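You operate a simulated robot arm through the tools that you are given. There is no shell and no other tool.

The job below is to be done with a simulated robot arm. You get a single attempt, and the scene is never put back.

TASK
Put things in order on the top of the grey workbench. At the end: the white tube stands where the silver small can stood; the purple light stands where the white tube stood; the silver small can from the top of the grey workbench stands on top of the blue spool; the green cap from the top of the grey workbench is on the brown carton (marked "Drive belt"); whatever was shut is shut again. Leave all else as you found it, and nothing knocked over.

It is judged by the outcome, as a careful person would: the job done as asked, and still so three seconds after it is handed in. It fails if anything else is knocked over, pushed out of place, dropped, spilled or broken. A push-on lid holds only when it is set on centred and level and pressed home; a screw cap is set on level and turned clockwise until tight.

THE ROBOT
A 6-joint arm with a two-finger parallel gripper, fixed in place. Base frame: the origin is at the foot of the arm, x ahead of it, y to its left, z up; the work surface is at about z = 0. Units: mm, rad, N and s.
With the tool pointing down near the work surface it reaches from about 180 to 460 mm from the base axis. Its first joint turns from -1.222 to 1.222 rad. Payload 1.9 kg.
Tool frame: the origin (TCP) lies between the finger pads and is the grasp point; the fingertips stand 23 mm ahead of it; z points along the fingers, y is the line along which they close. Largest opening 94 mm; finger width 38, thickness 10; the body of the gripper, 54 by 96 mm, starts 39 mm behind the TCP.
Orientation is told as [roll, pitch, yaw] about the base's x, y, z axes, in that order, counted from this pose: with the fingers straight down and closing along the base's y, the tool's x points along the base's -x, its y along +y and its z along -z.

THE INTERFACE
- The arm moves only by the tool drive_tool. Its argument "targets" is a list of rows, each a list of 7 numbers: the finger opening in mm, from 0 to 94, then the shift along the base's x, y, z in units of 40 mm (1.0 is 40 mm), then the turn, a rotation vector about the base's x, y, z in units of 6 degrees (1.0 is 6 degrees). In form: [[hand, x, y, z, ax, ay, az], ...]. A call has 1 to 20 rows; each row shifts and turns the commanded pose from where the row before left it. A call with a number of a shift or a turn outside -1 to 1 is refused whole. A row lasts 0.2 s, in which the tool goes at most 50 mm and 0.15 rad; a call with a longer step from one row to the next is refused whole, and so is a gripper value outside its range. Where a pose cannot be reached the arm comes as near as it can. A force on the tool above 40 N (or 10 N above the force at the start of the call, whichever is more), or a blocked arm, ends the call early, and 0.2 s more pass. Each finger travels about 108 mm/s and halts on what it meets, pressing with about 28 N; the grip force reading is that of the motor and also rises with nothing between the fingers. The clock runs only during rows and for 0.2 s after the last one: add rows that do not move to give the fingers time. The reply holds the time, the measured pose of the TCP, the force on the tool along the base axes, the opening and the grip force, in the units named above and with some noise, with the torque about the TCP (base axes, N m) and any sound that the robot's microphone picked up, and new pictures: "show" is both (left out), scene, wrist or none.
- Cameras (640 x 400 px; columns grow to the right, rows downward): "scene" is fixed at [61.5, 312.3, 426.7]; the picture's right is [-0.74, -0.68, 0.00], its down [-0.36, 0.40, -0.84] and it looks along [0.57, -0.62, -0.54] (base axes); focal length 224 px, centre (320, 200). "wrist" rides on the gripper at [86, 16, -75] in the tool frame; the picture's right is [-0.18, 0.98, 0.00], its down [-0.58, -0.11, -0.81] and it looks along [-0.79, -0.15, 0.59] (tool axes); focal length 243 px, centre (320, 200). There is no depth. A picture from a camera that has moved, and an enlarged one, comes with that camera's place and axes in the base frame and with its lens.
- close_up(camera, box): a new picture of the part [left, top, right, bottom] of that camera's present view, enlarged. The clock stands still meanwhile.
- close_job(): hands the job in; it is judged then, once.

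Nothing tells you positions but the pictures and the camera data. Unless the task says otherwise, let go and move clear before handing in.

The tools are called as name(argument=value, ...) on one line, values as JSON. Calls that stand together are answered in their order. drive_tool: Moves the arm, as the interface text tells. Its arguments: {"type":"object","properties":{"targets":{"type":"array"},"show":{"type":"string","enum":["both","scene","wrist","none"]}},"required":["targets"]} The other tools are called the same way: close_up (camera, box) takes an enlarged picture of a part of a camera's view; close_job () hands the job in.

At the start:

```text
clock: 0.0
position: [252.4, -49.5, 284.0]
orientation: [-0.003, 0.001, 0.0]
wrist_force: [-0.5, -0.2, -0.3]
wrist_torque: [0.03, 0.01, 0.02]
gripper_width: 94.2
grasp_force: 0.1
```

scene: 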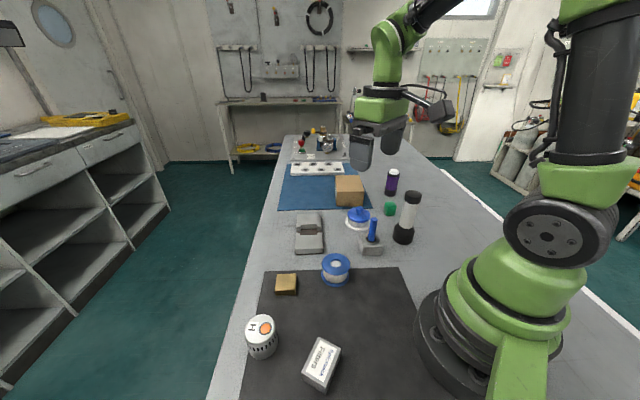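
wrist: 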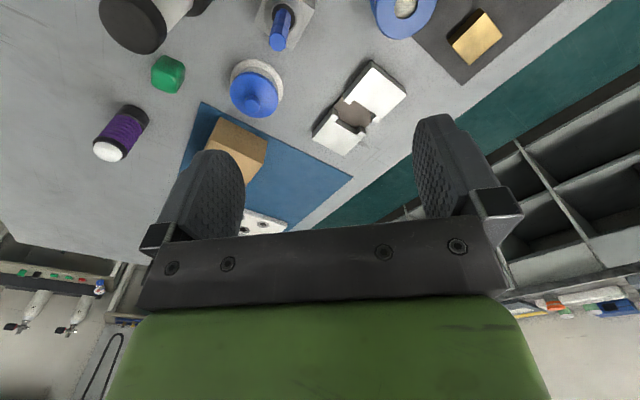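

I see a grey workbench with a white tube (black ends), a purple light, a green cap, a brown carton, a blue spool, and some other items; I don't yet clearly see a silver can. I'll take enlarged pictures before I move anything.

close_up(camera="scene", box=[270, 120, 430, 220])

close_up(camera="scene", box=[280, 170, 440, 270])

close_up(camera="scene", box=[220, 240, 420, 400])

close_up(camera="wrist", box=[80, 0, 400, 200])

```text
4.00 times, centred on (350, 170) of scene
camera zoom: at [61.5, 312.3, 426.7], right [-0.74, -0.68, 0.0], down [-0.36, 0.4, -0.84], along [0.57, -0.62, -0.54], focal length 894 px, centre (200, 320)
```

zoom: 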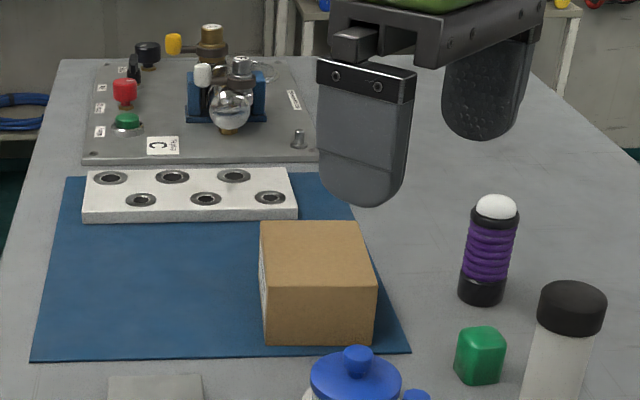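

```text
4.00 times, centred on (360, 220) of scene
camera zoom: at [61.5, 312.3, 426.7], right [-0.74, -0.68, 0.0], down [-0.36, 0.4, -0.84], along [0.57, -0.62, -0.54], focal length 894 px, centre (160, 120)
```

zoom: 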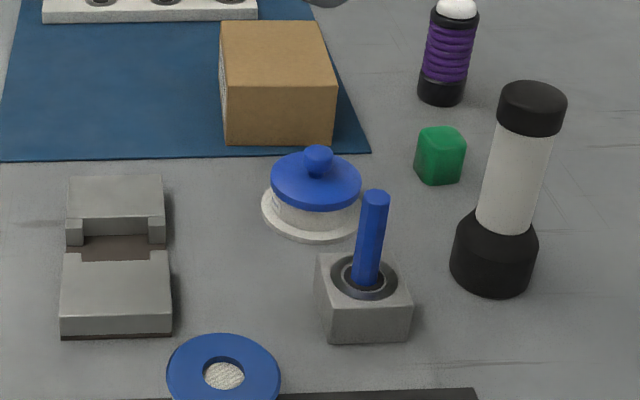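

```text
2.50 times, centred on (320, 320) of scene
camera zoom: at [61.5, 312.3, 426.7], right [-0.74, -0.68, 0.0], down [-0.36, 0.4, -0.84], along [0.57, -0.62, -0.54], focal length 559 px, centre (320, -100)
```

zoom: 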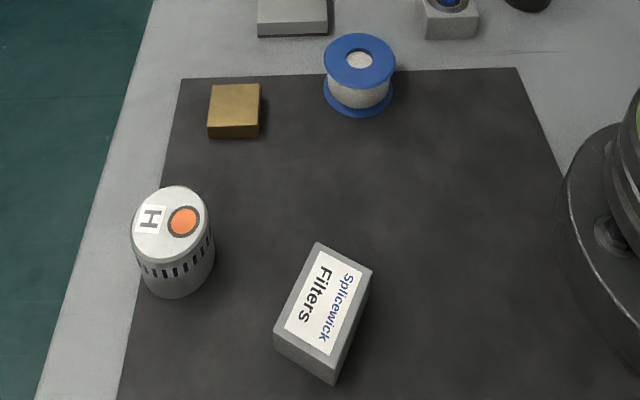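

```text
2.00 times, centred on (240, 100) of wrist
camera zoom: at [164.6, -34.1, 357.8], right [0.18, 0.98, 0.0], down [0.58, -0.11, 0.81], along [0.79, -0.15, -0.59], focal length 485 px, centre (480, 400)
```

zoom: 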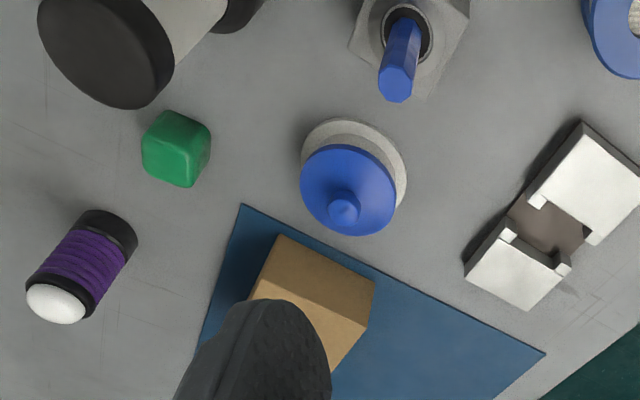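

The tube stands near (208,-194), the purple light near (350,-385), the blue spool in front of the mat, and a silver vented can marked "H" near (260,242). I'll move the arm up and aside to see what the gripper hides.

drive_tool(targets=[[94, -0.5, 1, 0.3, 0, 0, 0], [94, -0.5, 1, 0.3, 0, 0, 0], [94, -0.3, 1, 0.3, 0, 0, 0], [94, 0, 1, 0.2, 0, 0, 0], [94, 0, 0.5, 0, 0, 0, 0]])

```text
clock: 1.2
position: [199.4, 130.3, 327.9]
orientation: [-0.003, 0.001, 0.001]
wrist_force: [0.2, 0.0, -0.3]
wrist_torque: [0.01, 0.0, -0.01]
gripper_width: 94.2
grasp_force: 0.0
camera wrist: at [113.0, 145.8, 401.7], right [0.18, 0.98, 0.0], down [0.58, -0.11, 0.81], along [0.79, -0.15, -0.59], focal length 243 px, centre (320, 200)
```

scene: 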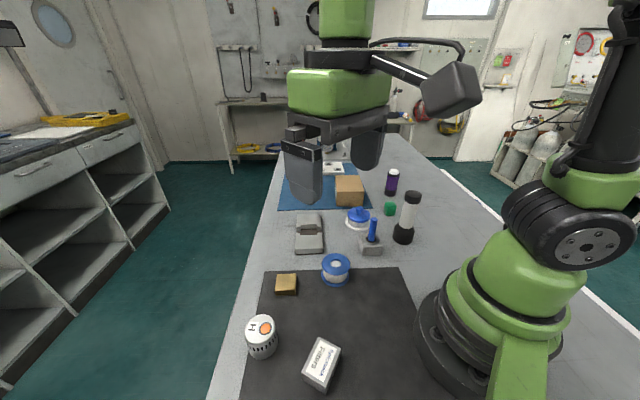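
wrist: 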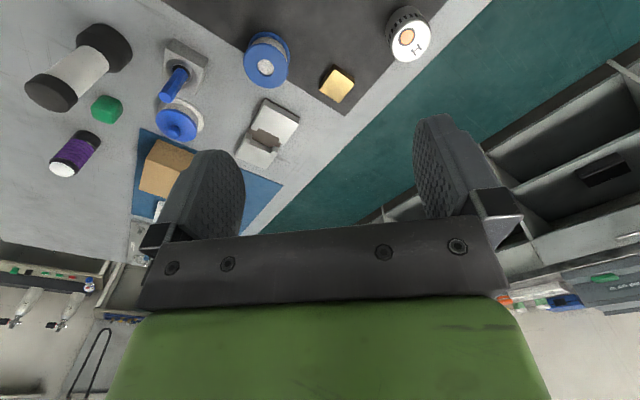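

The bench is clearer now: the only can-like silver object so far is the vented can marked "H" at the near left. I'll enlarge several views to check.

close_up(camera="scene", box=[230, 300, 294, 364])

close_up(camera="wrist", box=[220, 0, 460, 150])

close_up(camera="wrist", box=[0, 0, 240, 150])

close_up(camera="scene", box=[340, 180, 430, 260])

close_up(camera="scene", box=[400, 120, 640, 400])

```text
6.25 times, centred on (262, 332) of scene
camera zoom: at [61.5, 312.3, 426.7], right [-0.74, -0.68, 0.0], down [-0.36, 0.4, -0.84], along [0.57, -0.62, -0.54], focal length 1397 px, centre (682, -625)
```

zoom: 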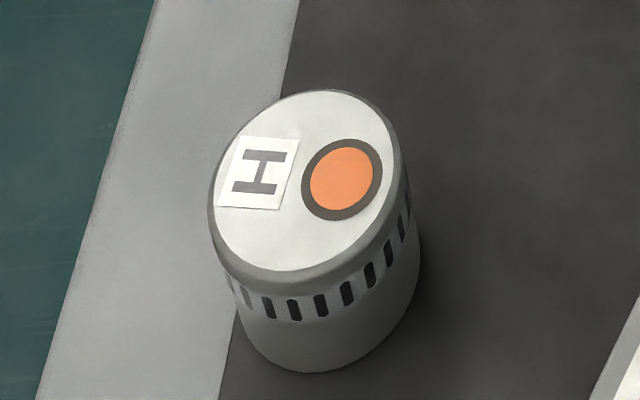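

```text
2.67 times, centred on (340, 75) of wrist
camera zoom: at [113.0, 145.8, 401.7], right [0.18, 0.98, 0.0], down [0.58, -0.11, 0.81], along [0.79, -0.15, -0.59], focal length 647 px, centre (267, 533)
```

zoom: 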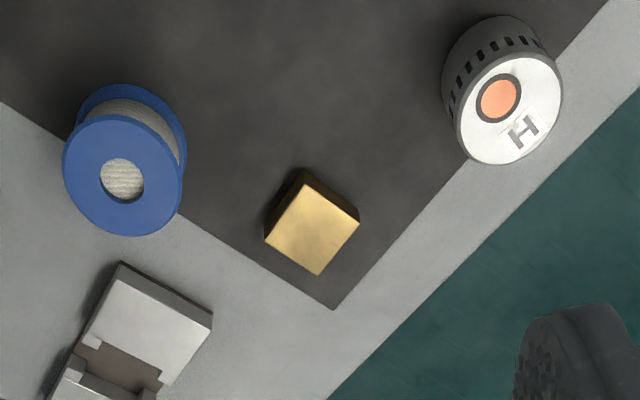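

```text
2.67 times, centred on (120, 75) of wrist
camera zoom: at [113.0, 145.8, 401.7], right [0.18, 0.98, 0.0], down [0.58, -0.11, 0.81], along [0.79, -0.15, -0.59], focal length 647 px, centre (853, 533)
```

zoom: 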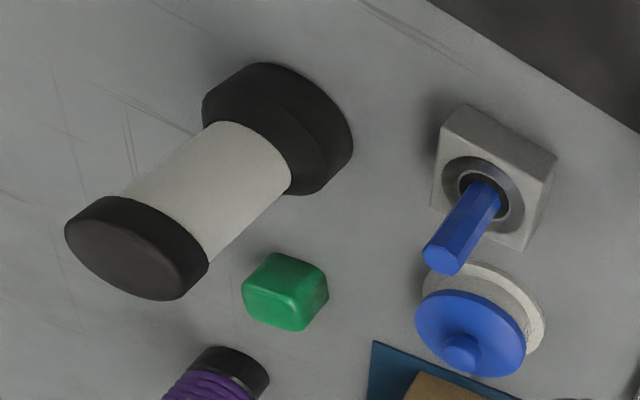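

```text
5.00 times, centred on (385, 220) of scene
camera zoom: at [61.5, 312.3, 426.7], right [-0.74, -0.68, 0.0], down [-0.36, 0.4, -0.84], along [0.57, -0.62, -0.54], focal length 1118 px, centre (-5, 100)
```

zoom: 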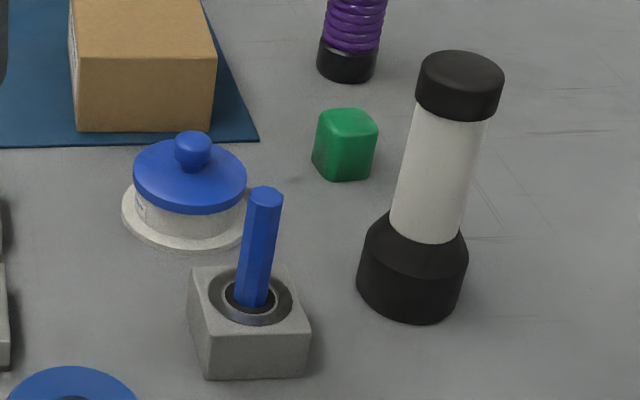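

```text
1.43 times, centred on (520, 260) of scene
camera zoom: at [61.5, 312.3, 426.7], right [-0.74, -0.68, 0.0], down [-0.36, 0.4, -0.84], along [0.57, -0.62, -0.54], focal length 319 px, centre (34, 114)
```

zoom: 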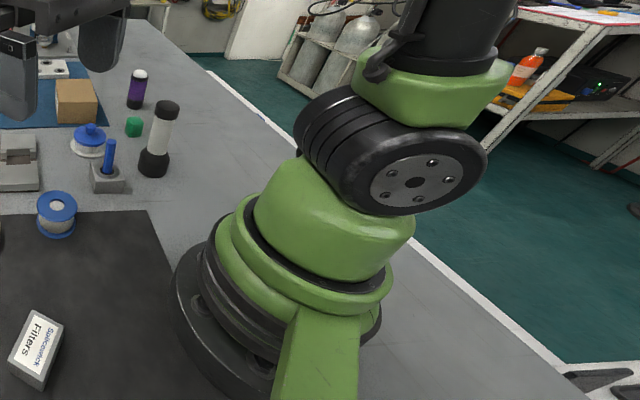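

The "H" can is the only can on the bench so far, and the green rounded block is the only loose green thing. Next I'll turn the wrist camera to the right-hand side, which the arm hides from the scene camera.

drive_tool(targets=[[94, 0, -0.6, 0, 0, 0, -1], [94, 0, -0.6, 0, 0, 0, -1], [94, 0, -0.6, 0, 0, 0, -1], [94, 0, -0.6, 0, 0, 0, -1], [94, 0, -0.6, 0, 0, 0, -1], [94, 0, -0.6, 0, 0, 0, -1], [94, 0, -0.6, 0, 0, 0, -1], [94, 0, -0.6, 0, 0, 0, -1], [94, 0, 0, 0, 0, 0, -1], [94, 0, 0, 0, 0, 0, -1]])

```text
clock: 3.4
position: [200.3, -62.3, 328.0]
orientation: [-0.002, 0.0, -1.05]
wrist_force: [0.5, 0.3, -0.6]
wrist_torque: [-0.02, 0.03, 0.0]
gripper_width: 94.2
grasp_force: 0.0
camera wrist: at [170.1, 20.9, 401.6], right [0.94, 0.33, 0.0], down [0.2, -0.56, 0.81], along [0.27, -0.76, -0.59], focal length 243 px, centre (320, 200)
```

scene: 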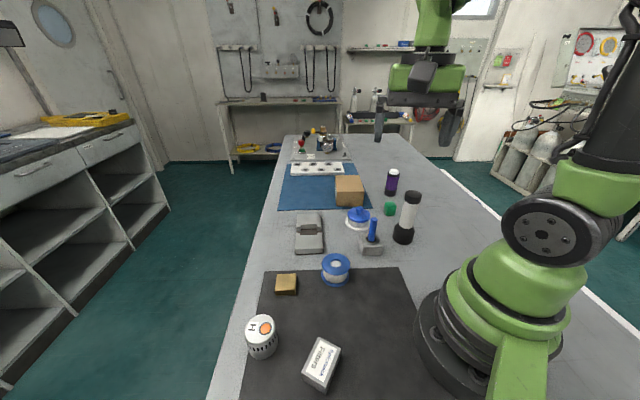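
wrist: 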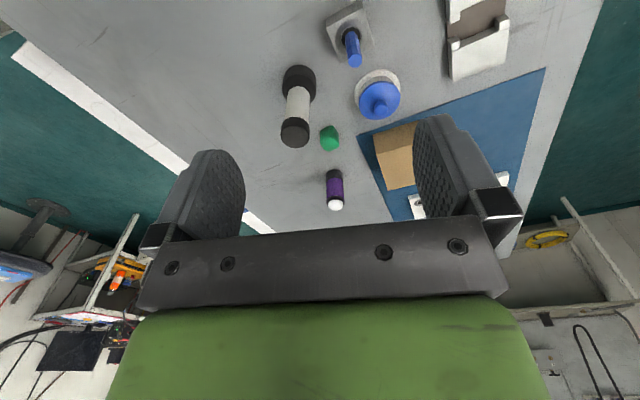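

The right-hand side of the bench is empty apart from the items already seen. I take the silver can as the "H" can near (262,236), about 52 mm across and 55 mm high. I'll go above it first for a closer look.

drive_tool(targets=[[94, 0.1, 0.7, -0.2, 0, 0, 1], [94, 0.1, 0.7, -0.2, 0, 0, 1], [94, 0.1, 0.7, -0.2, 0, 0, 1], [94, 0.1, 0.7, -0.3, 0, 0, 1], [94, 0.1, 0.7, -0.3, 0, 0, 1], [94, 0.1, 0.7, -0.3, 0, 0, 1], [94, 0.1, 0.7, -0.3, 0, 0, 1], [94, 0.1, 0.7, -0.3, 0, 0, 1], [94, 0.1, 0.7, -0.3, 0, 0, 1], [94, 0.1, 0.7, -0.3, 0, 0, 1], [94, 0, 0, 0, 0, 0, 0]])

```text
clock: 5.8
position: [240.2, 219.4, 219.3]
orientation: [-0.003, -0.001, 0.002]
wrist_force: [-0.8, -1.0, 0.4]
wrist_torque: [0.02, 0.02, -0.02]
gripper_width: 94.1
grasp_force: 0.0
camera wrist: at [152.5, 235.5, 294.1], right [0.18, 0.98, 0.0], down [0.58, -0.11, 0.81], along [0.79, -0.15, -0.59], focal length 243 px, centre (320, 200)
```

scene: 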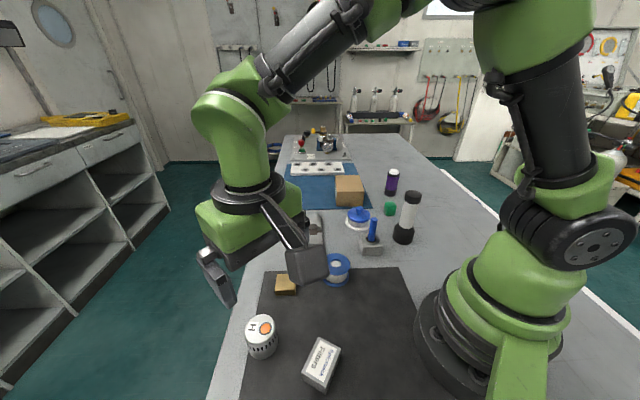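
wrist: 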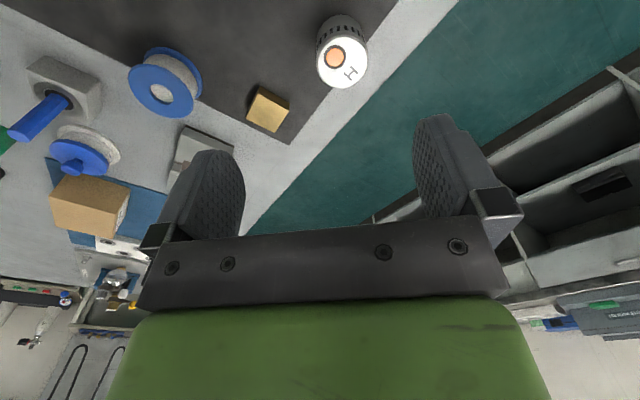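

The can sits near (264,236). I'll enlarge the wrist view to measure its outline, the spool and the carton label.

close_up(camera="wrist", box=[300, 0, 396, 100])

close_up(camera="wrist", box=[0, 0, 240, 150])

close_up(camera="wrist", box=[40, 160, 140, 260])

```text
4.00 times, centred on (348, 50) of wrist
camera zoom: at [152.5, 235.5, 294.1], right [0.18, 0.98, 0.0], down [0.58, -0.11, 0.81], along [0.79, -0.15, -0.59], focal length 970 px, centre (208, 800)
```

zoom: 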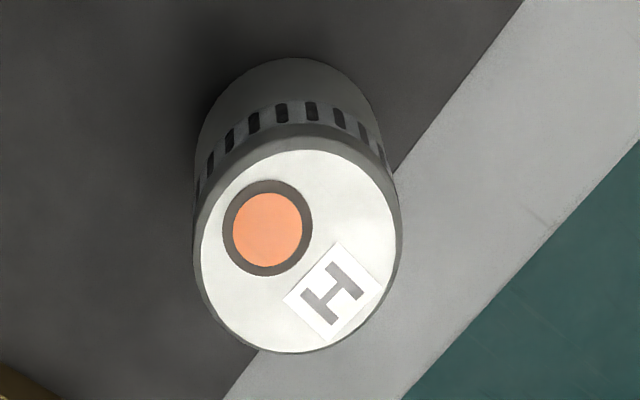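

```text
2.67 times, centred on (120, 75) of wrist
camera zoom: at [152.5, 235.5, 294.1], right [0.18, 0.98, 0.0], down [0.58, -0.11, 0.81], along [0.79, -0.15, -0.59], focal length 647 px, centre (853, 533)
```

zoom: 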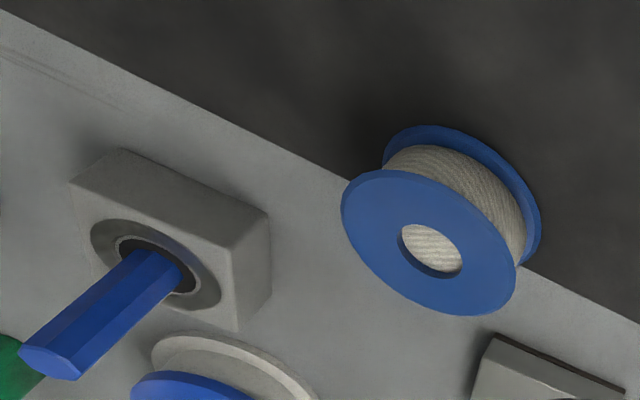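

```text
4.00 times, centred on (90, 210) of wrist
camera zoom: at [152.5, 235.5, 294.1], right [0.18, 0.98, 0.0], down [0.58, -0.11, 0.81], along [0.79, -0.15, -0.59], focal length 970 px, centre (1240, 160)
```

zoom: 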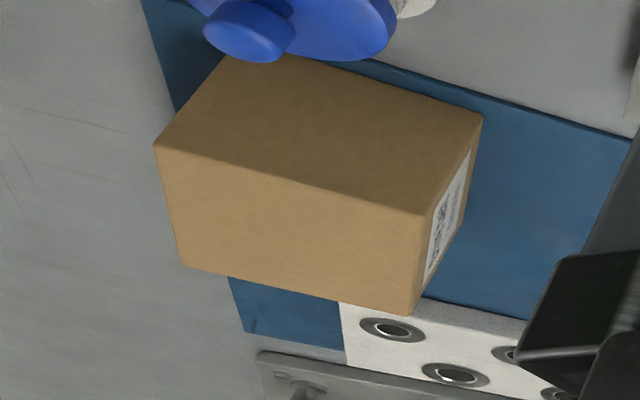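

The can is a plain upright cylinder about 49 mm across, centred near (264,236). I'll come down above it with the fingers open.

drive_tool(targets=[[94, 0.2, 0.14, -0.8, 0, 0, 0], [94, 0.2, 0.14, -0.8, 0, 0, 0], [94, 0.2, 0.14, -0.7, 0, 0, 0], [94, 0, 0, 0, 0, 0, 0]])

```text
clock: 6.8
position: [264.2, 238.2, 128.8]
orientation: [-0.001, 0.0, 0.001]
wrist_force: [-0.2, 0.4, -0.1]
wrist_torque: [-0.02, 0.0, 0.01]
gripper_width: 94.0
grasp_force: 0.0
camera wrist: at [175.9, 253.1, 202.8], right [0.18, 0.98, 0.0], down [0.58, -0.11, 0.81], along [0.79, -0.15, -0.59], focal length 243 px, centre (320, 200)
```

scene: 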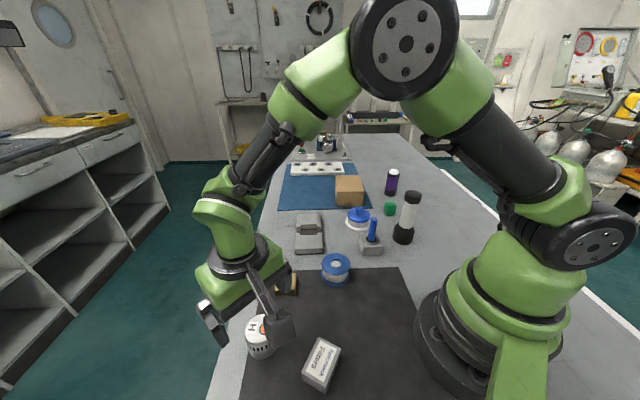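
wrist: 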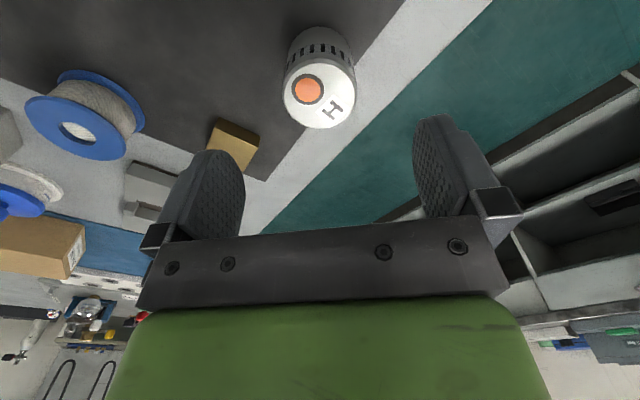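

The can lies between the fingers along y, and its x is within a few mm of the tool. I'll lower to grasp height around it with the fingers still open.

drive_tool(targets=[[94, 0, -0.02, -0.9, 0, 0, 0], [94, 0, 0, -0.8, 0, 0, 0], [94, 0, 0, -0.5, 0, 0, 0], [94, 0, 0, -0.3, 0, 0, 0], [94, 0, 0, 0, 0, 0, 0]])

```text
clock: 8.0
position: [263.7, 233.7, 26.1]
orientation: [0.0, 0.001, -0.001]
wrist_force: [0.2, 0.5, 0.3]
wrist_torque: [-0.02, 0.01, 0.01]
gripper_width: 94.0
grasp_force: 0.0
camera wrist: at [176.4, 250.4, 101.6], right [0.18, 0.98, 0.0], down [0.58, -0.11, 0.81], along [0.79, -0.15, -0.59], focal length 243 px, centre (320, 200)
```

scene: 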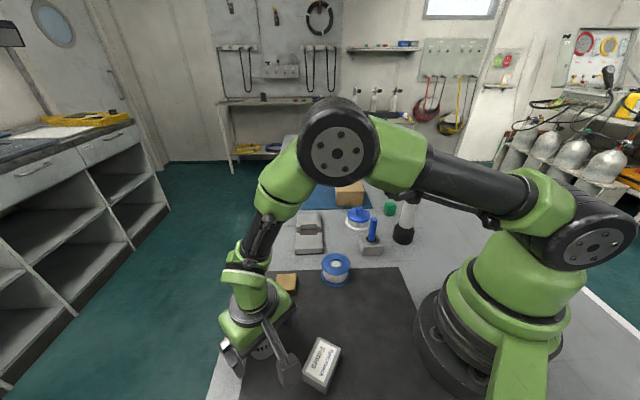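
wrist: 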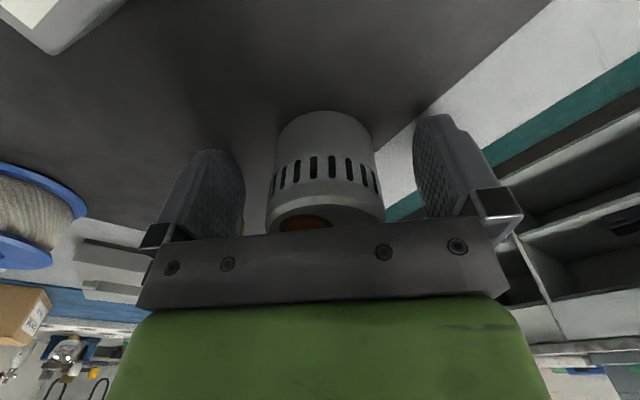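

The can is between the fingers, perhaps 3 mm beyond the tool centre. I'll shift a little, close the grip and lift.

drive_tool(targets=[[94, 0.08, 0.02, 0, 0, 0, 0], [60, 0, 0, 0, 0, 0, 0], [40, 0, 0, 0, 0, 0, 0], [30, 0, 0, 0, 0, 0, 0], [30, 0, 0, 0, 0, 0, 0]])

```text
clock: 9.2
position: [266.7, 235.6, 27.4]
orientation: [-0.001, 0.0, 0.001]
wrist_force: [1.1, -0.2, 2.5]
wrist_torque: [-0.01, -0.05, -0.01]
gripper_width: 49.0
grasp_force: 27.3
camera wrist: at [179.9, 251.1, 102.0], right [0.18, 0.98, 0.0], down [0.58, -0.11, 0.81], along [0.79, -0.15, -0.59], focal length 243 px, centre (320, 200)
```

scene: 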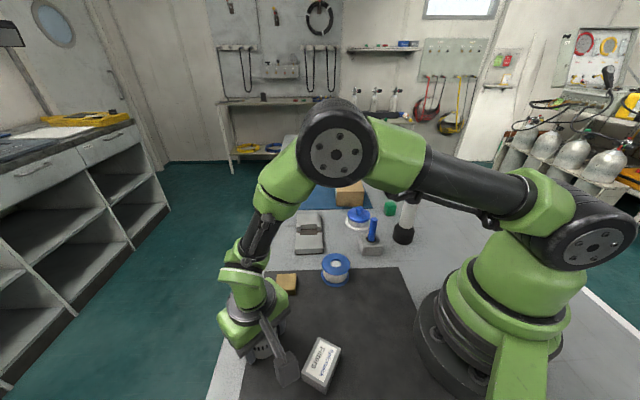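
wrist: 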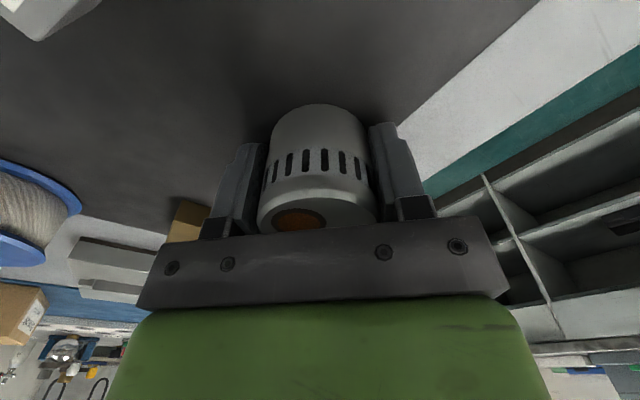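

Grip is on the can at 49 mm width. The fingertips sit very low, so I'll regrip about 7 mm higher to clear the spool's flange later, then lift.

drive_tool(targets=[[60, 0, 0, 0, 0, 0, 0], [60, 0, 0, 0.1, 0, 0, 0], [60, 0, 0, 0.08, 0, 0, 0], [40, 0, 0, 0, 0, 0, 0], [30, 0, 0, 0, 0, 0, 0], [30, 0, 0, 0, 0, 0, 0], [30, 0, 0, 0.3, 0, 0, 0], [30, 0, 0, 0.7, 0, 0, 0], [30, 0, 0, 1, 0, 0, 0], [30, 0, 0, 0.5, 0, 0, 0], [30, 0, 0, 0, 0, 0, 0]])

```text
clock: 11.6
position: [265.2, 235.1, 135.2]
orientation: [-0.003, -0.001, 0.0]
wrist_force: [0.2, 0.4, -0.1]
wrist_torque: [0.0, 0.03, 0.01]
gripper_width: 49.1
grasp_force: 28.1
camera wrist: at [178.9, 251.2, 210.0], right [0.18, 0.98, 0.0], down [0.58, -0.11, 0.81], along [0.79, -0.15, -0.59], focal length 243 px, centre (320, 200)
```

scene: 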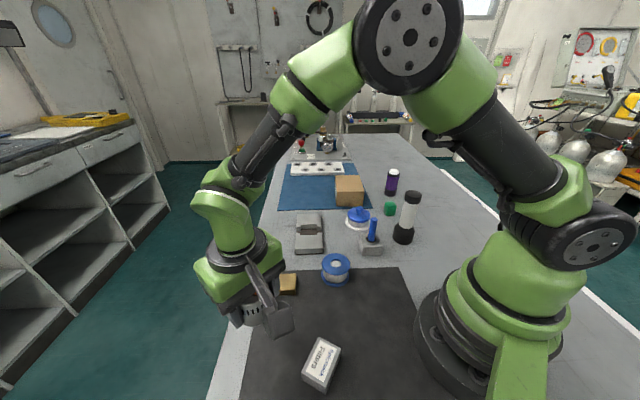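
wrist: 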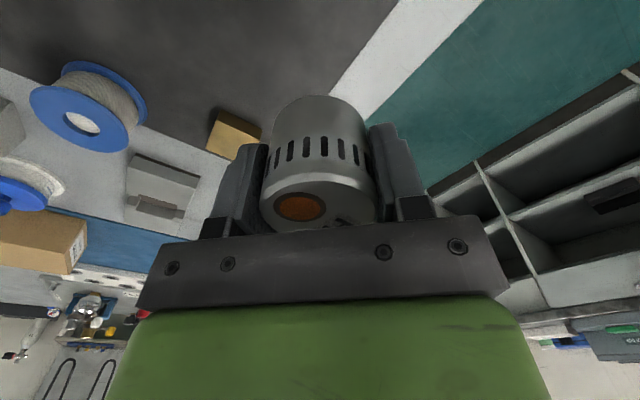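

The can is held and lifted clear. I'll carry it over the spool at about (264.7, 37.2) and check the alignment before lowering.

drive_tool(targets=[[30, 0, -0.5, 0, 0, 0, 0], [30, -0.02, -1, 0, 0, 0, 0], [30, -0.02, -1, 0, 0, 0, 0], [30, -0.02, -1, 0, 0, 0, 0], [30, -0.02, -0.9, 0, 0, 0, 0], [30, -0.02, -0.55, 0, 0, 0, 0], [30, 0, 0, 0, 0, 0, 0], [30, 0, 0, 0, 0, 0, 0]])

```text
clock: 13.4
position: [262.8, 37.0, 134.6]
orientation: [-0.001, -0.001, 0.0]
wrist_force: [0.3, -1.1, -0.9]
wrist_torque: [0.02, 0.0, 0.04]
gripper_width: 48.8
grasp_force: 28.4
camera wrist: at [175.7, 53.1, 208.8], right [0.18, 0.98, 0.0], down [0.58, -0.11, 0.81], along [0.79, -0.15, -0.59], focal length 243 px, centre (320, 200)
```

scene: 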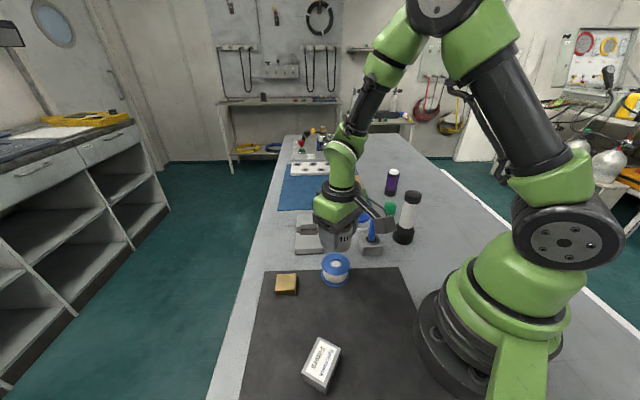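
wrist: 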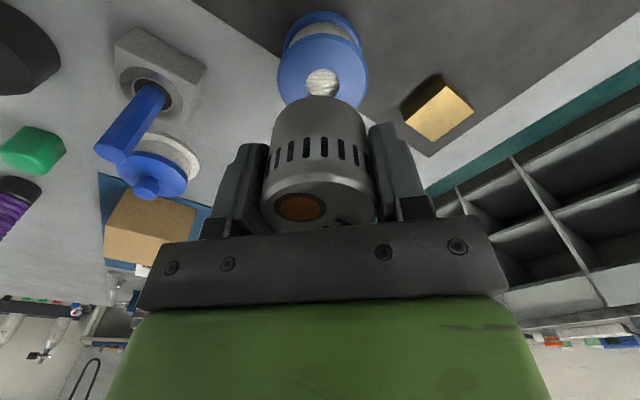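

The spool is right under the can along y. I'll enlarge to check the fore-aft alignment.

close_up(camera="wrist", box=[250, 0, 410, 130])

close_up(camera="scene", box=[290, 190, 390, 300])

```text
3.08 times, centred on (330, 65) of wrist
camera zoom: at [175.7, 53.1, 208.8], right [0.18, 0.98, 0.0], down [0.58, -0.11, 0.81], along [0.79, -0.15, -0.59], focal length 746 px, centre (289, 615)
```

zoom: 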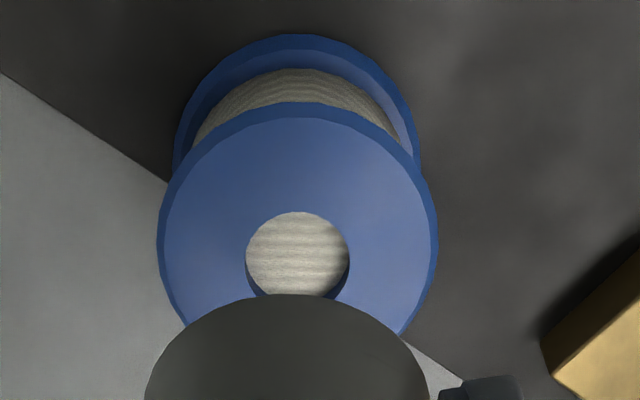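

```text
3.64 times, centred on (340, 245) of scene
camera zoom: at [61.5, 312.3, 426.7], right [-0.74, -0.68, 0.0], down [-0.36, 0.4, -0.84], along [0.57, -0.62, -0.54], focal length 813 px, centre (247, 36)
```

zoom: 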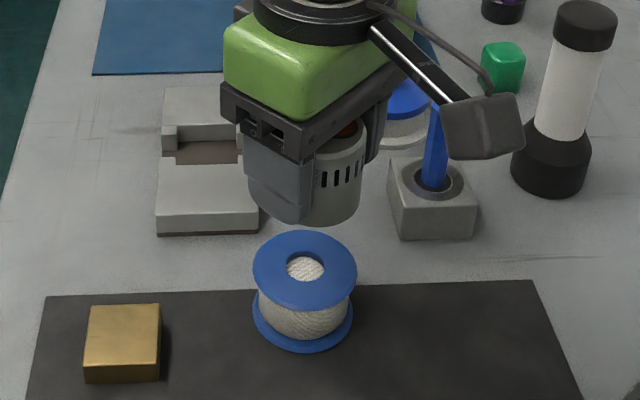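

The spool centre appears about 3 mm beyond the can's centre. I'll correct that and lower to just above the flange.

drive_tool(targets=[[30, 0.08, 0.02, -0.5, 0, 0, 0], [30, 0, 0, -0.5, 0, 0, 0], [30, 0, 0, -0.3, 0, 0, 0], [30, 0, 0, -0.1, 0, 0, 0], [30, 0, 0, 0, 0, 0, 0]])

close_up(camera="scene", box=[290, 200, 380, 300])

close_up(camera="wrist", box=[230, 0, 410, 140])

```text
clock: 14.6
position: [265.6, 38.1, 78.2]
orientation: [-0.002, 0.0, 0.001]
wrist_force: [-0.1, -0.2, -0.4]
wrist_torque: [0.0, 0.03, 0.02]
gripper_width: 49.0
grasp_force: 28.0
camera wrist: at [178.5, 53.9, 152.9], right [0.18, 0.98, 0.0], down [0.58, -0.11, 0.81], along [0.79, -0.15, -0.59], focal length 243 px, centre (320, 200)
```

scene: 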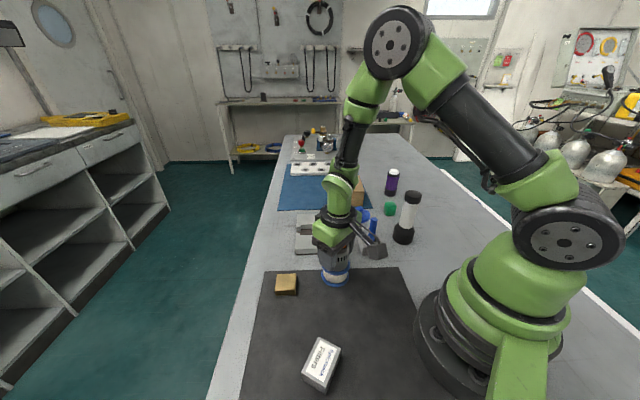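
wrist: 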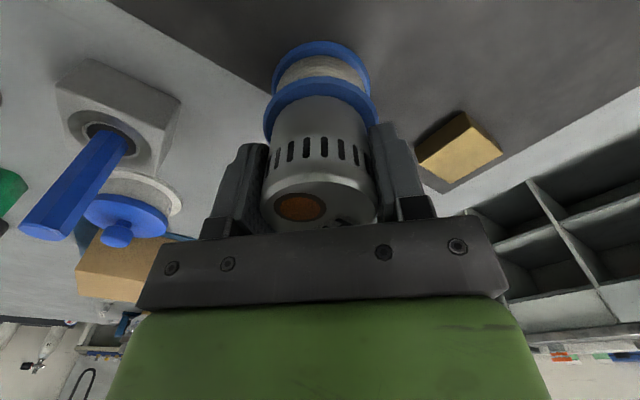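

```text
4.00 times, centred on (335, 250) of scene
camera zoom: at [61.5, 312.3, 426.7], right [-0.74, -0.68, 0.0], down [-0.36, 0.4, -0.84], along [0.57, -0.62, -0.54], focal length 894 px, centre (260, 0)
```

zoom: 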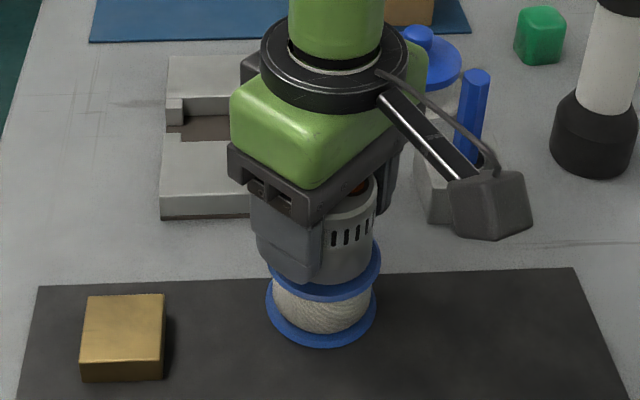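

```text
2.86 times, centred on (320, 70) of wrist
camera zoom: at [178.5, 53.9, 152.9], right [0.18, 0.98, 0.0], down [0.58, -0.11, 0.81], along [0.79, -0.15, -0.59], focal length 693 px, centre (320, 571)
```

zoom: 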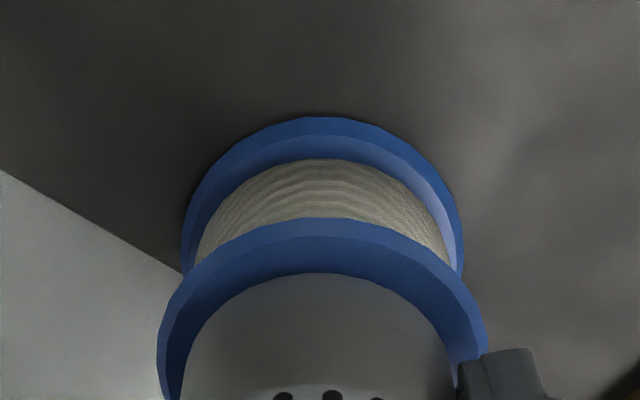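

The can's bottom is a few mm above the flange, well inside its rim but slightly near the camera side. I'll nudge it forward 2.5 mm and creep down until contact.

drive_tool(targets=[[30, 0.06, 0.02, 0, 0, 0, 0], [30, 0, 0, -0.05, 0, 0, 0], [30, 0, 0, -0.05, 0, 0, 0], [30, 0, 0, 0, 0, 0, 0]], show="wrist")

```text
clock: 15.6
position: [268.3, 39.5, 75.6]
orientation: [-0.001, -0.003, -0.001]
wrist_force: [-1.9, -2.9, 22.4]
wrist_torque: [-0.05, 0.08, -0.03]
gripper_width: 48.9
grasp_force: 27.9
camera wrist: at [181.3, 54.7, 149.5], right [0.18, 0.98, 0.0], down [0.58, -0.11, 0.81], along [0.79, -0.15, -0.59], focal length 243 px, centre (320, 200)
```

wrist: 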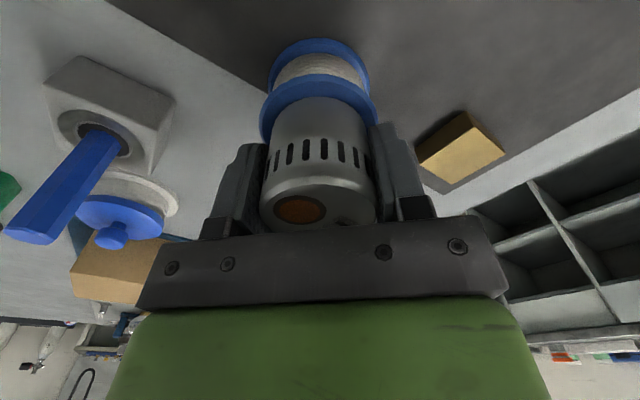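

Contact is felt at 22 N, so the can is seated on the spool. I'll ease the pressure and open the fingers.

drive_tool(targets=[[30, 0, 0, 0.03, 0, 0, 0], [48, 0, 0, 0, 0, 0, 0], [56, 0, 0, 0, 0, 0, 0], [64, 0, 0, 0, 0, 0, 0], [64, 0, 0, 0, 0, 0, 0]])

close_up(camera="wrist", box=[230, 0, 410, 140])

```text
clock: 16.8
position: [268.7, 39.5, 76.8]
orientation: [-0.002, 0.0, -0.003]
wrist_force: [-0.5, 1.4, 0.5]
wrist_torque: [-0.01, 0.01, -0.01]
gripper_width: 63.9
grasp_force: 0.1
camera wrist: at [180.9, 54.8, 150.5], right [0.18, 0.98, 0.0], down [0.58, -0.11, 0.81], along [0.79, -0.15, -0.59], focal length 243 px, centre (320, 200)
```

scene: 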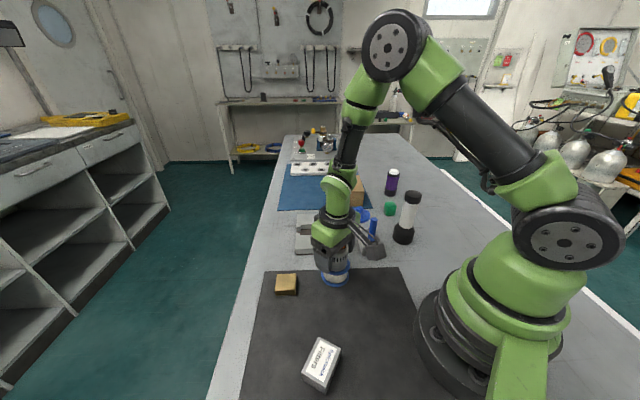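
wrist: 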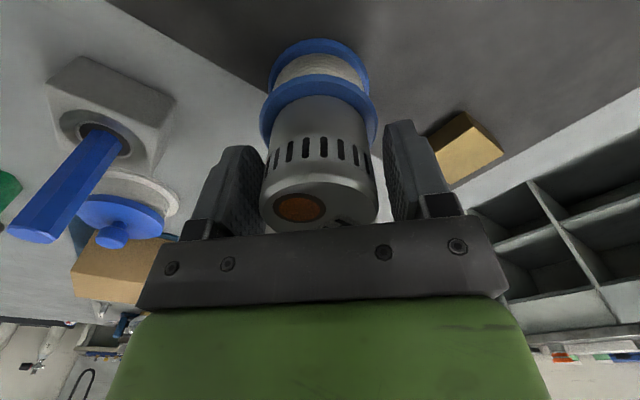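

```text
2.86 times, centred on (320, 70) of wrist
camera zoom: at [180.9, 54.8, 150.5], right [0.18, 0.98, 0.0], down [0.58, -0.11, 0.81], along [0.79, -0.15, -0.59], focal length 693 px, centre (320, 571)
```

zoom: 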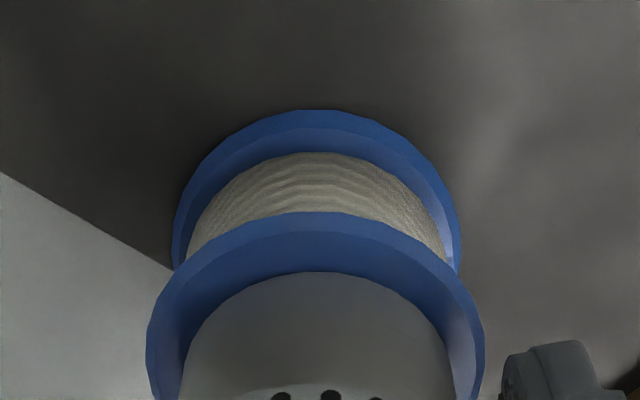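

The can stands centred on the spool. I'll rise straight up, then move above the white tube for a closer look.

drive_tool(targets=[[64, 0, 0, 0.4, 0, 0, 0], [64, 0, 0, 0.8, 0, 0, 0], [70, 0, 0, 1, 0, 0, 0], [80, 0, 0, 0.9, 0, 0, 0], [94, -0.25, -0.96, 0, 0, 0, 0], [94, -0.25, -0.96, 0, 0, 0, 0], [94, -0.25, -0.96, 0, 0, 0, 0], [94, -0.25, -0.96, 0, 0, 0, 0], [94, -0.25, -0.96, 0, 0, 0, 0], [94, -0.25, -0.96, 0, 0, 0, 0], [94, 0, 0, 0, 0, 0, 0]])

close_up(camera="wrist", box=[200, 0, 440, 150])

close_up(camera="scene", box=[260, 190, 440, 300])

```text
clock: 19.2
position: [207.8, -191.7, 199.4]
orientation: [-0.002, -0.001, 0.0]
wrist_force: [-0.9, -0.7, 0.2]
wrist_torque: [-0.03, 0.02, 0.0]
gripper_width: 93.9
grasp_force: 0.0
camera wrist: at [121.1, -176.5, 274.0], right [0.18, 0.98, 0.0], down [0.58, -0.11, 0.81], along [0.79, -0.15, -0.59], focal length 243 px, centre (320, 200)
```

scene: 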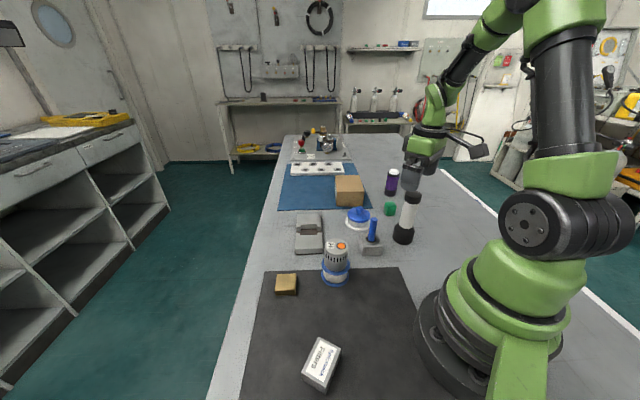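
wrist: 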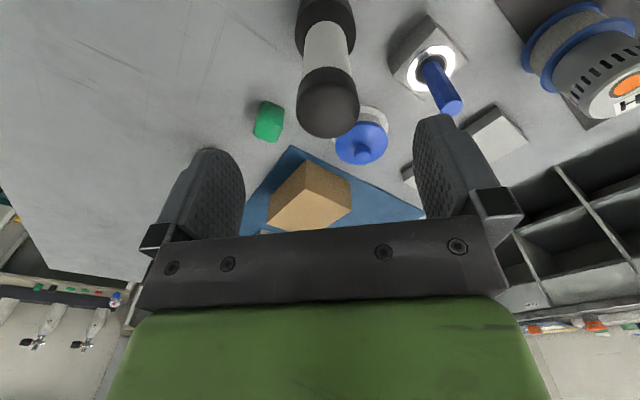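

```text
2.67 times, centred on (320, 75) of wrist
camera zoom: at [121.1, -176.5, 274.0], right [0.18, 0.98, 0.0], down [0.58, -0.11, 0.81], along [0.79, -0.15, -0.59], focal length 647 px, centre (320, 533)
```

zoom: 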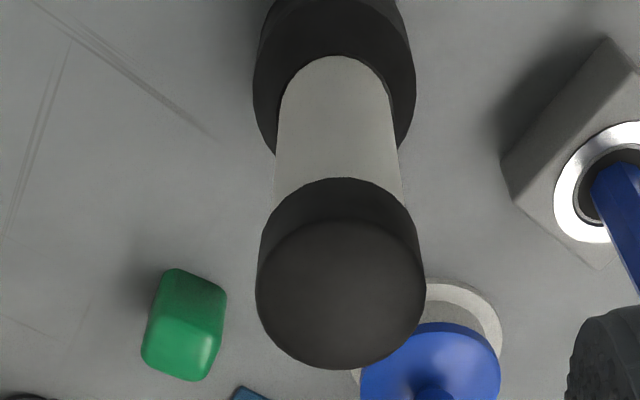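

```text
3.56 times, centred on (350, 245) of scene
camera zoom: at [61.5, 312.3, 426.7], right [-0.74, -0.68, 0.0], down [-0.36, 0.4, -0.84], along [0.57, -0.62, -0.54], focal length 795 px, centre (213, 40)
```

zoom: 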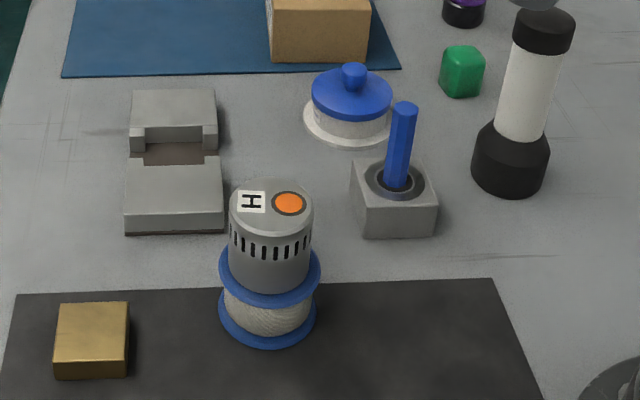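

The can stands neatly on the spool. The tube's top is near (211,-188) at about z=142, with a 40 mm wide black end. I'll lower around that top end with the fingers open.

drive_tool(targets=[[94, 0.03, 0.09, -0.4, 0, 0, 0], [80, 0, 0, -0.6, 0, 0, 0], [76, 0, 0, -0.5, 0, 0, 0], [76, 0, 0, -0.3, 0, 0, 0], [76, 0, 0, 0, 0, 0, 0]])

close_up(camera="scene", box=[350, 130, 470, 260])

```text
clock: 20.4
position: [209.9, -187.6, 127.3]
orientation: [-0.002, 0.0, 0.0]
wrist_force: [0.9, -0.4, 0.6]
wrist_torque: [0.0, -0.01, -0.02]
gripper_width: 75.8
grasp_force: 0.0
camera wrist: at [122.7, -172.5, 200.9], right [0.18, 0.98, 0.0], down [0.58, -0.11, 0.81], along [0.79, -0.15, -0.59], focal length 243 px, centre (320, 200)
```

scene: 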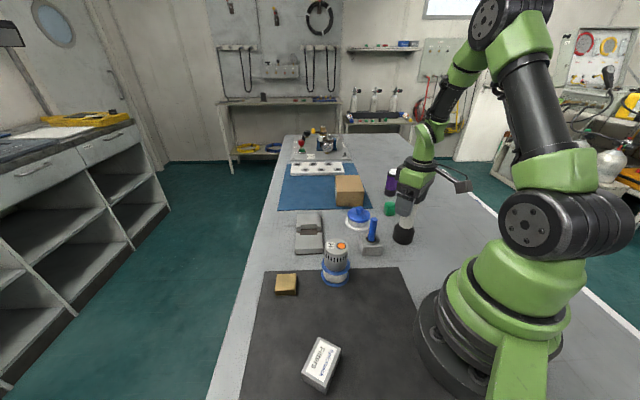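
wrist: 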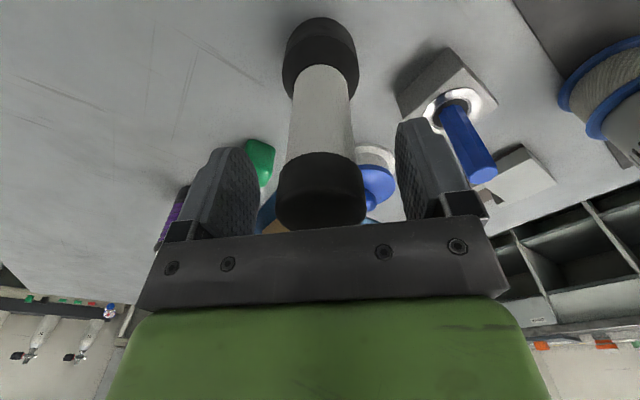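

```text
3.08 times, centred on (410, 195) of scene
camera zoom: at [61.5, 312.3, 426.7], right [-0.74, -0.68, 0.0], down [-0.36, 0.4, -0.84], along [0.57, -0.62, -0.54], focal length 688 px, centre (43, 215)
```

zoom: 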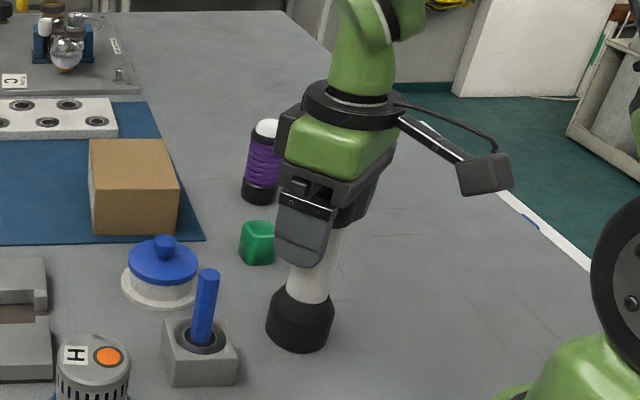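

The tube's top is centred between the fingers. I'll nudge 2 mm forward, close, and lift just a few mm to see whether the tube comes up as one piece.

drive_tool(targets=[[76, 0.04, -0.03, 0, 0, 0, 0], [50, 0, 0, 0, 0, 0, 0], [36, 0, 0, 0, 0, 0, 0], [25, 0, 0, 0, 0, 0, 0], [25, 0, 0, 0, 0, 0, 0], [25, 0, 0, 0.1, 0, 0, 0], [25, 0, 0, 0.15, 0, 0, 0], [25, 0, 0, 0, 0, 0, 0]])

close_up(camera="scene", box=[350, 130, 470, 260])

```text
clock: 22.2
position: [211.4, -189.5, 137.4]
orientation: [-0.003, 0.001, -0.001]
wrist_force: [0.1, -0.7, -3.1]
wrist_torque: [0.03, -0.02, -0.01]
gripper_width: 37.8
grasp_force: 28.2
camera wrist: at [123.8, -174.1, 211.7], right [0.18, 0.98, 0.0], down [0.58, -0.11, 0.81], along [0.79, -0.15, -0.59], focal length 243 px, centre (320, 200)
```

scene: 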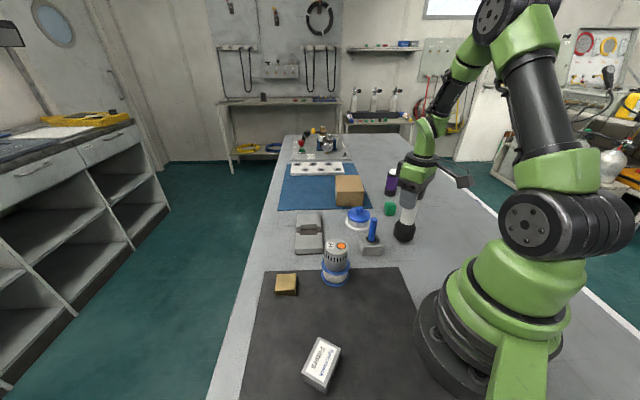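
wrist: 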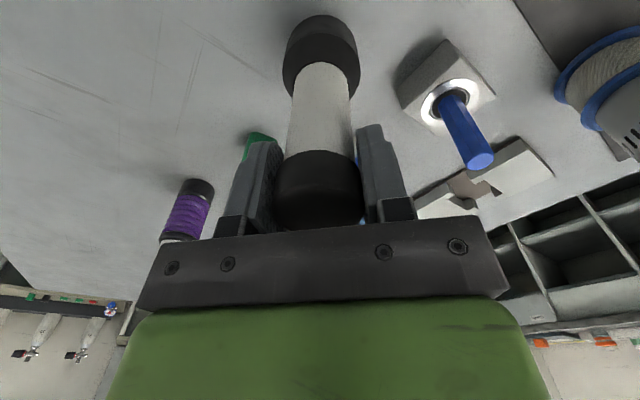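

```text
3.08 times, centred on (410, 195) of scene
camera zoom: at [61.5, 312.3, 426.7], right [-0.74, -0.68, 0.0], down [-0.36, 0.4, -0.84], along [0.57, -0.62, -0.54], focal length 688 px, centre (43, 215)
```

zoom: 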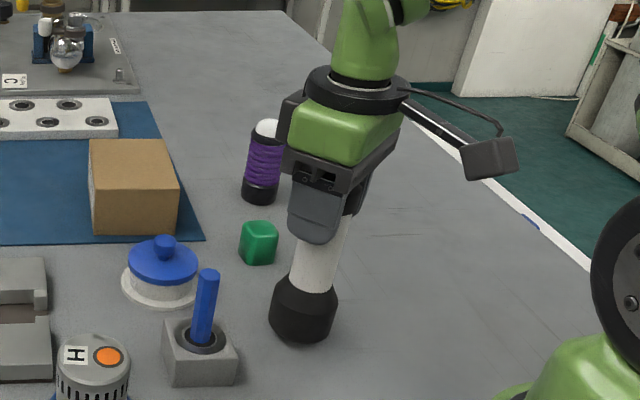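

The tube lifted in one piece (about 3 N). I'll raise it well above everything and carry it over to the can's old place near (268.5,235).

drive_tool(targets=[[25, 0, 0, 0.4, 0, 0, 0], [25, 0, 0, 0.8, 0, 0, 0], [25, 0, 0, 0.9, 0, 0, 0], [25, 0, 0, 0.9, 0, 0, 0], [25, 0.1, 0.4, 0, 0, 0, 0], [25, 0.1, 0.7, 0, 0, 0, 0], [25, 0.1, 0.9, 0, 0, 0, 0], [25, 0.1, 0.9, 0, 0, 0, 0], [25, 0.1, 0.9, 0, 0, 0, 0], [25, 0.1, 0.9, 0, 0, 0, 0], [25, 0.1, 0.9, 0, 0, 0, 0], [25, 0.1, 0.9, 0, 0, 0, 0], [25, 0.1, 0.9, 0, 0, 0, 0], [25, 0.1, 0.9, 0, 0, 0, 0], [25, 0.1, 0.9, 0, 0, 0, 0], [25, 0.1, 0.8, 0, 0, 0, 0], [25, 0.1, 0.4, 0, 0, 0, 0], [25, 0.06, 0.2, 0, 0, 0, 0], [25, 0, 0, 0, 0, 0, 0]])

close_up(camera="scene", box=[200, 200, 360, 360])

```text
clock: 26.2
position: [265.5, 235.6, 258.6]
orientation: [-0.002, 0.0, 0.001]
wrist_force: [-0.7, -0.7, -2.5]
wrist_torque: [0.01, -0.01, 0.0]
gripper_width: 38.0
grasp_force: 28.0
camera wrist: at [178.1, 251.4, 332.8], right [0.18, 0.98, 0.0], down [0.58, -0.11, 0.81], along [0.79, -0.15, -0.59], focal length 243 px, centre (320, 200)
```

scene: 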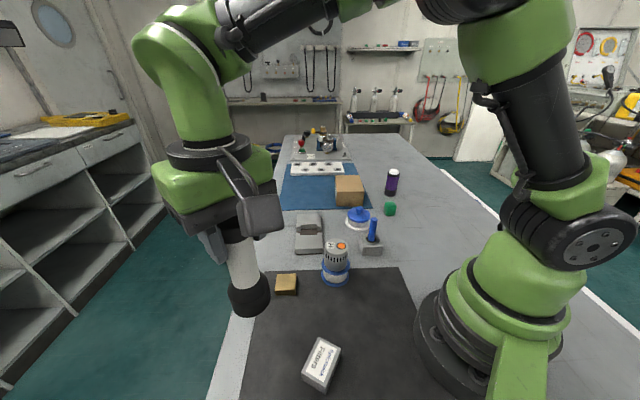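
wrist: 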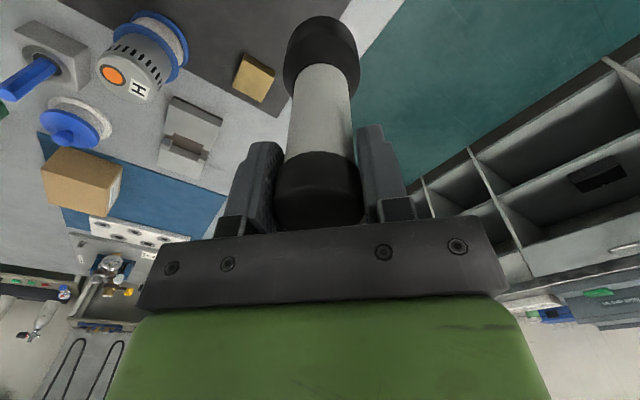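

```text
2.50 times, centred on (280, 280) of scene
camera zoom: at [61.5, 312.4, 426.7], right [-0.74, -0.68, 0.0], down [-0.36, 0.4, -0.84], along [0.57, -0.62, -0.54], focal length 559 px, centre (420, 0)
```

zoom: 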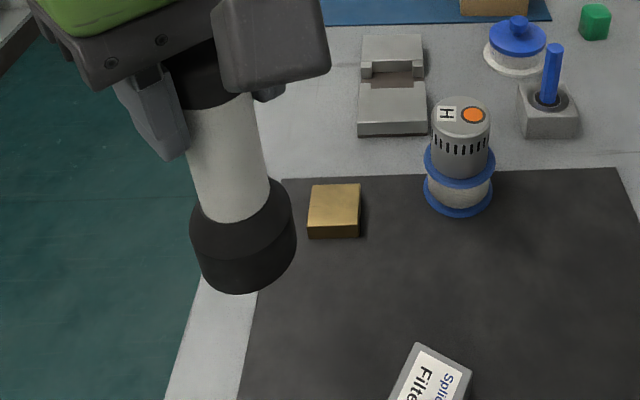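

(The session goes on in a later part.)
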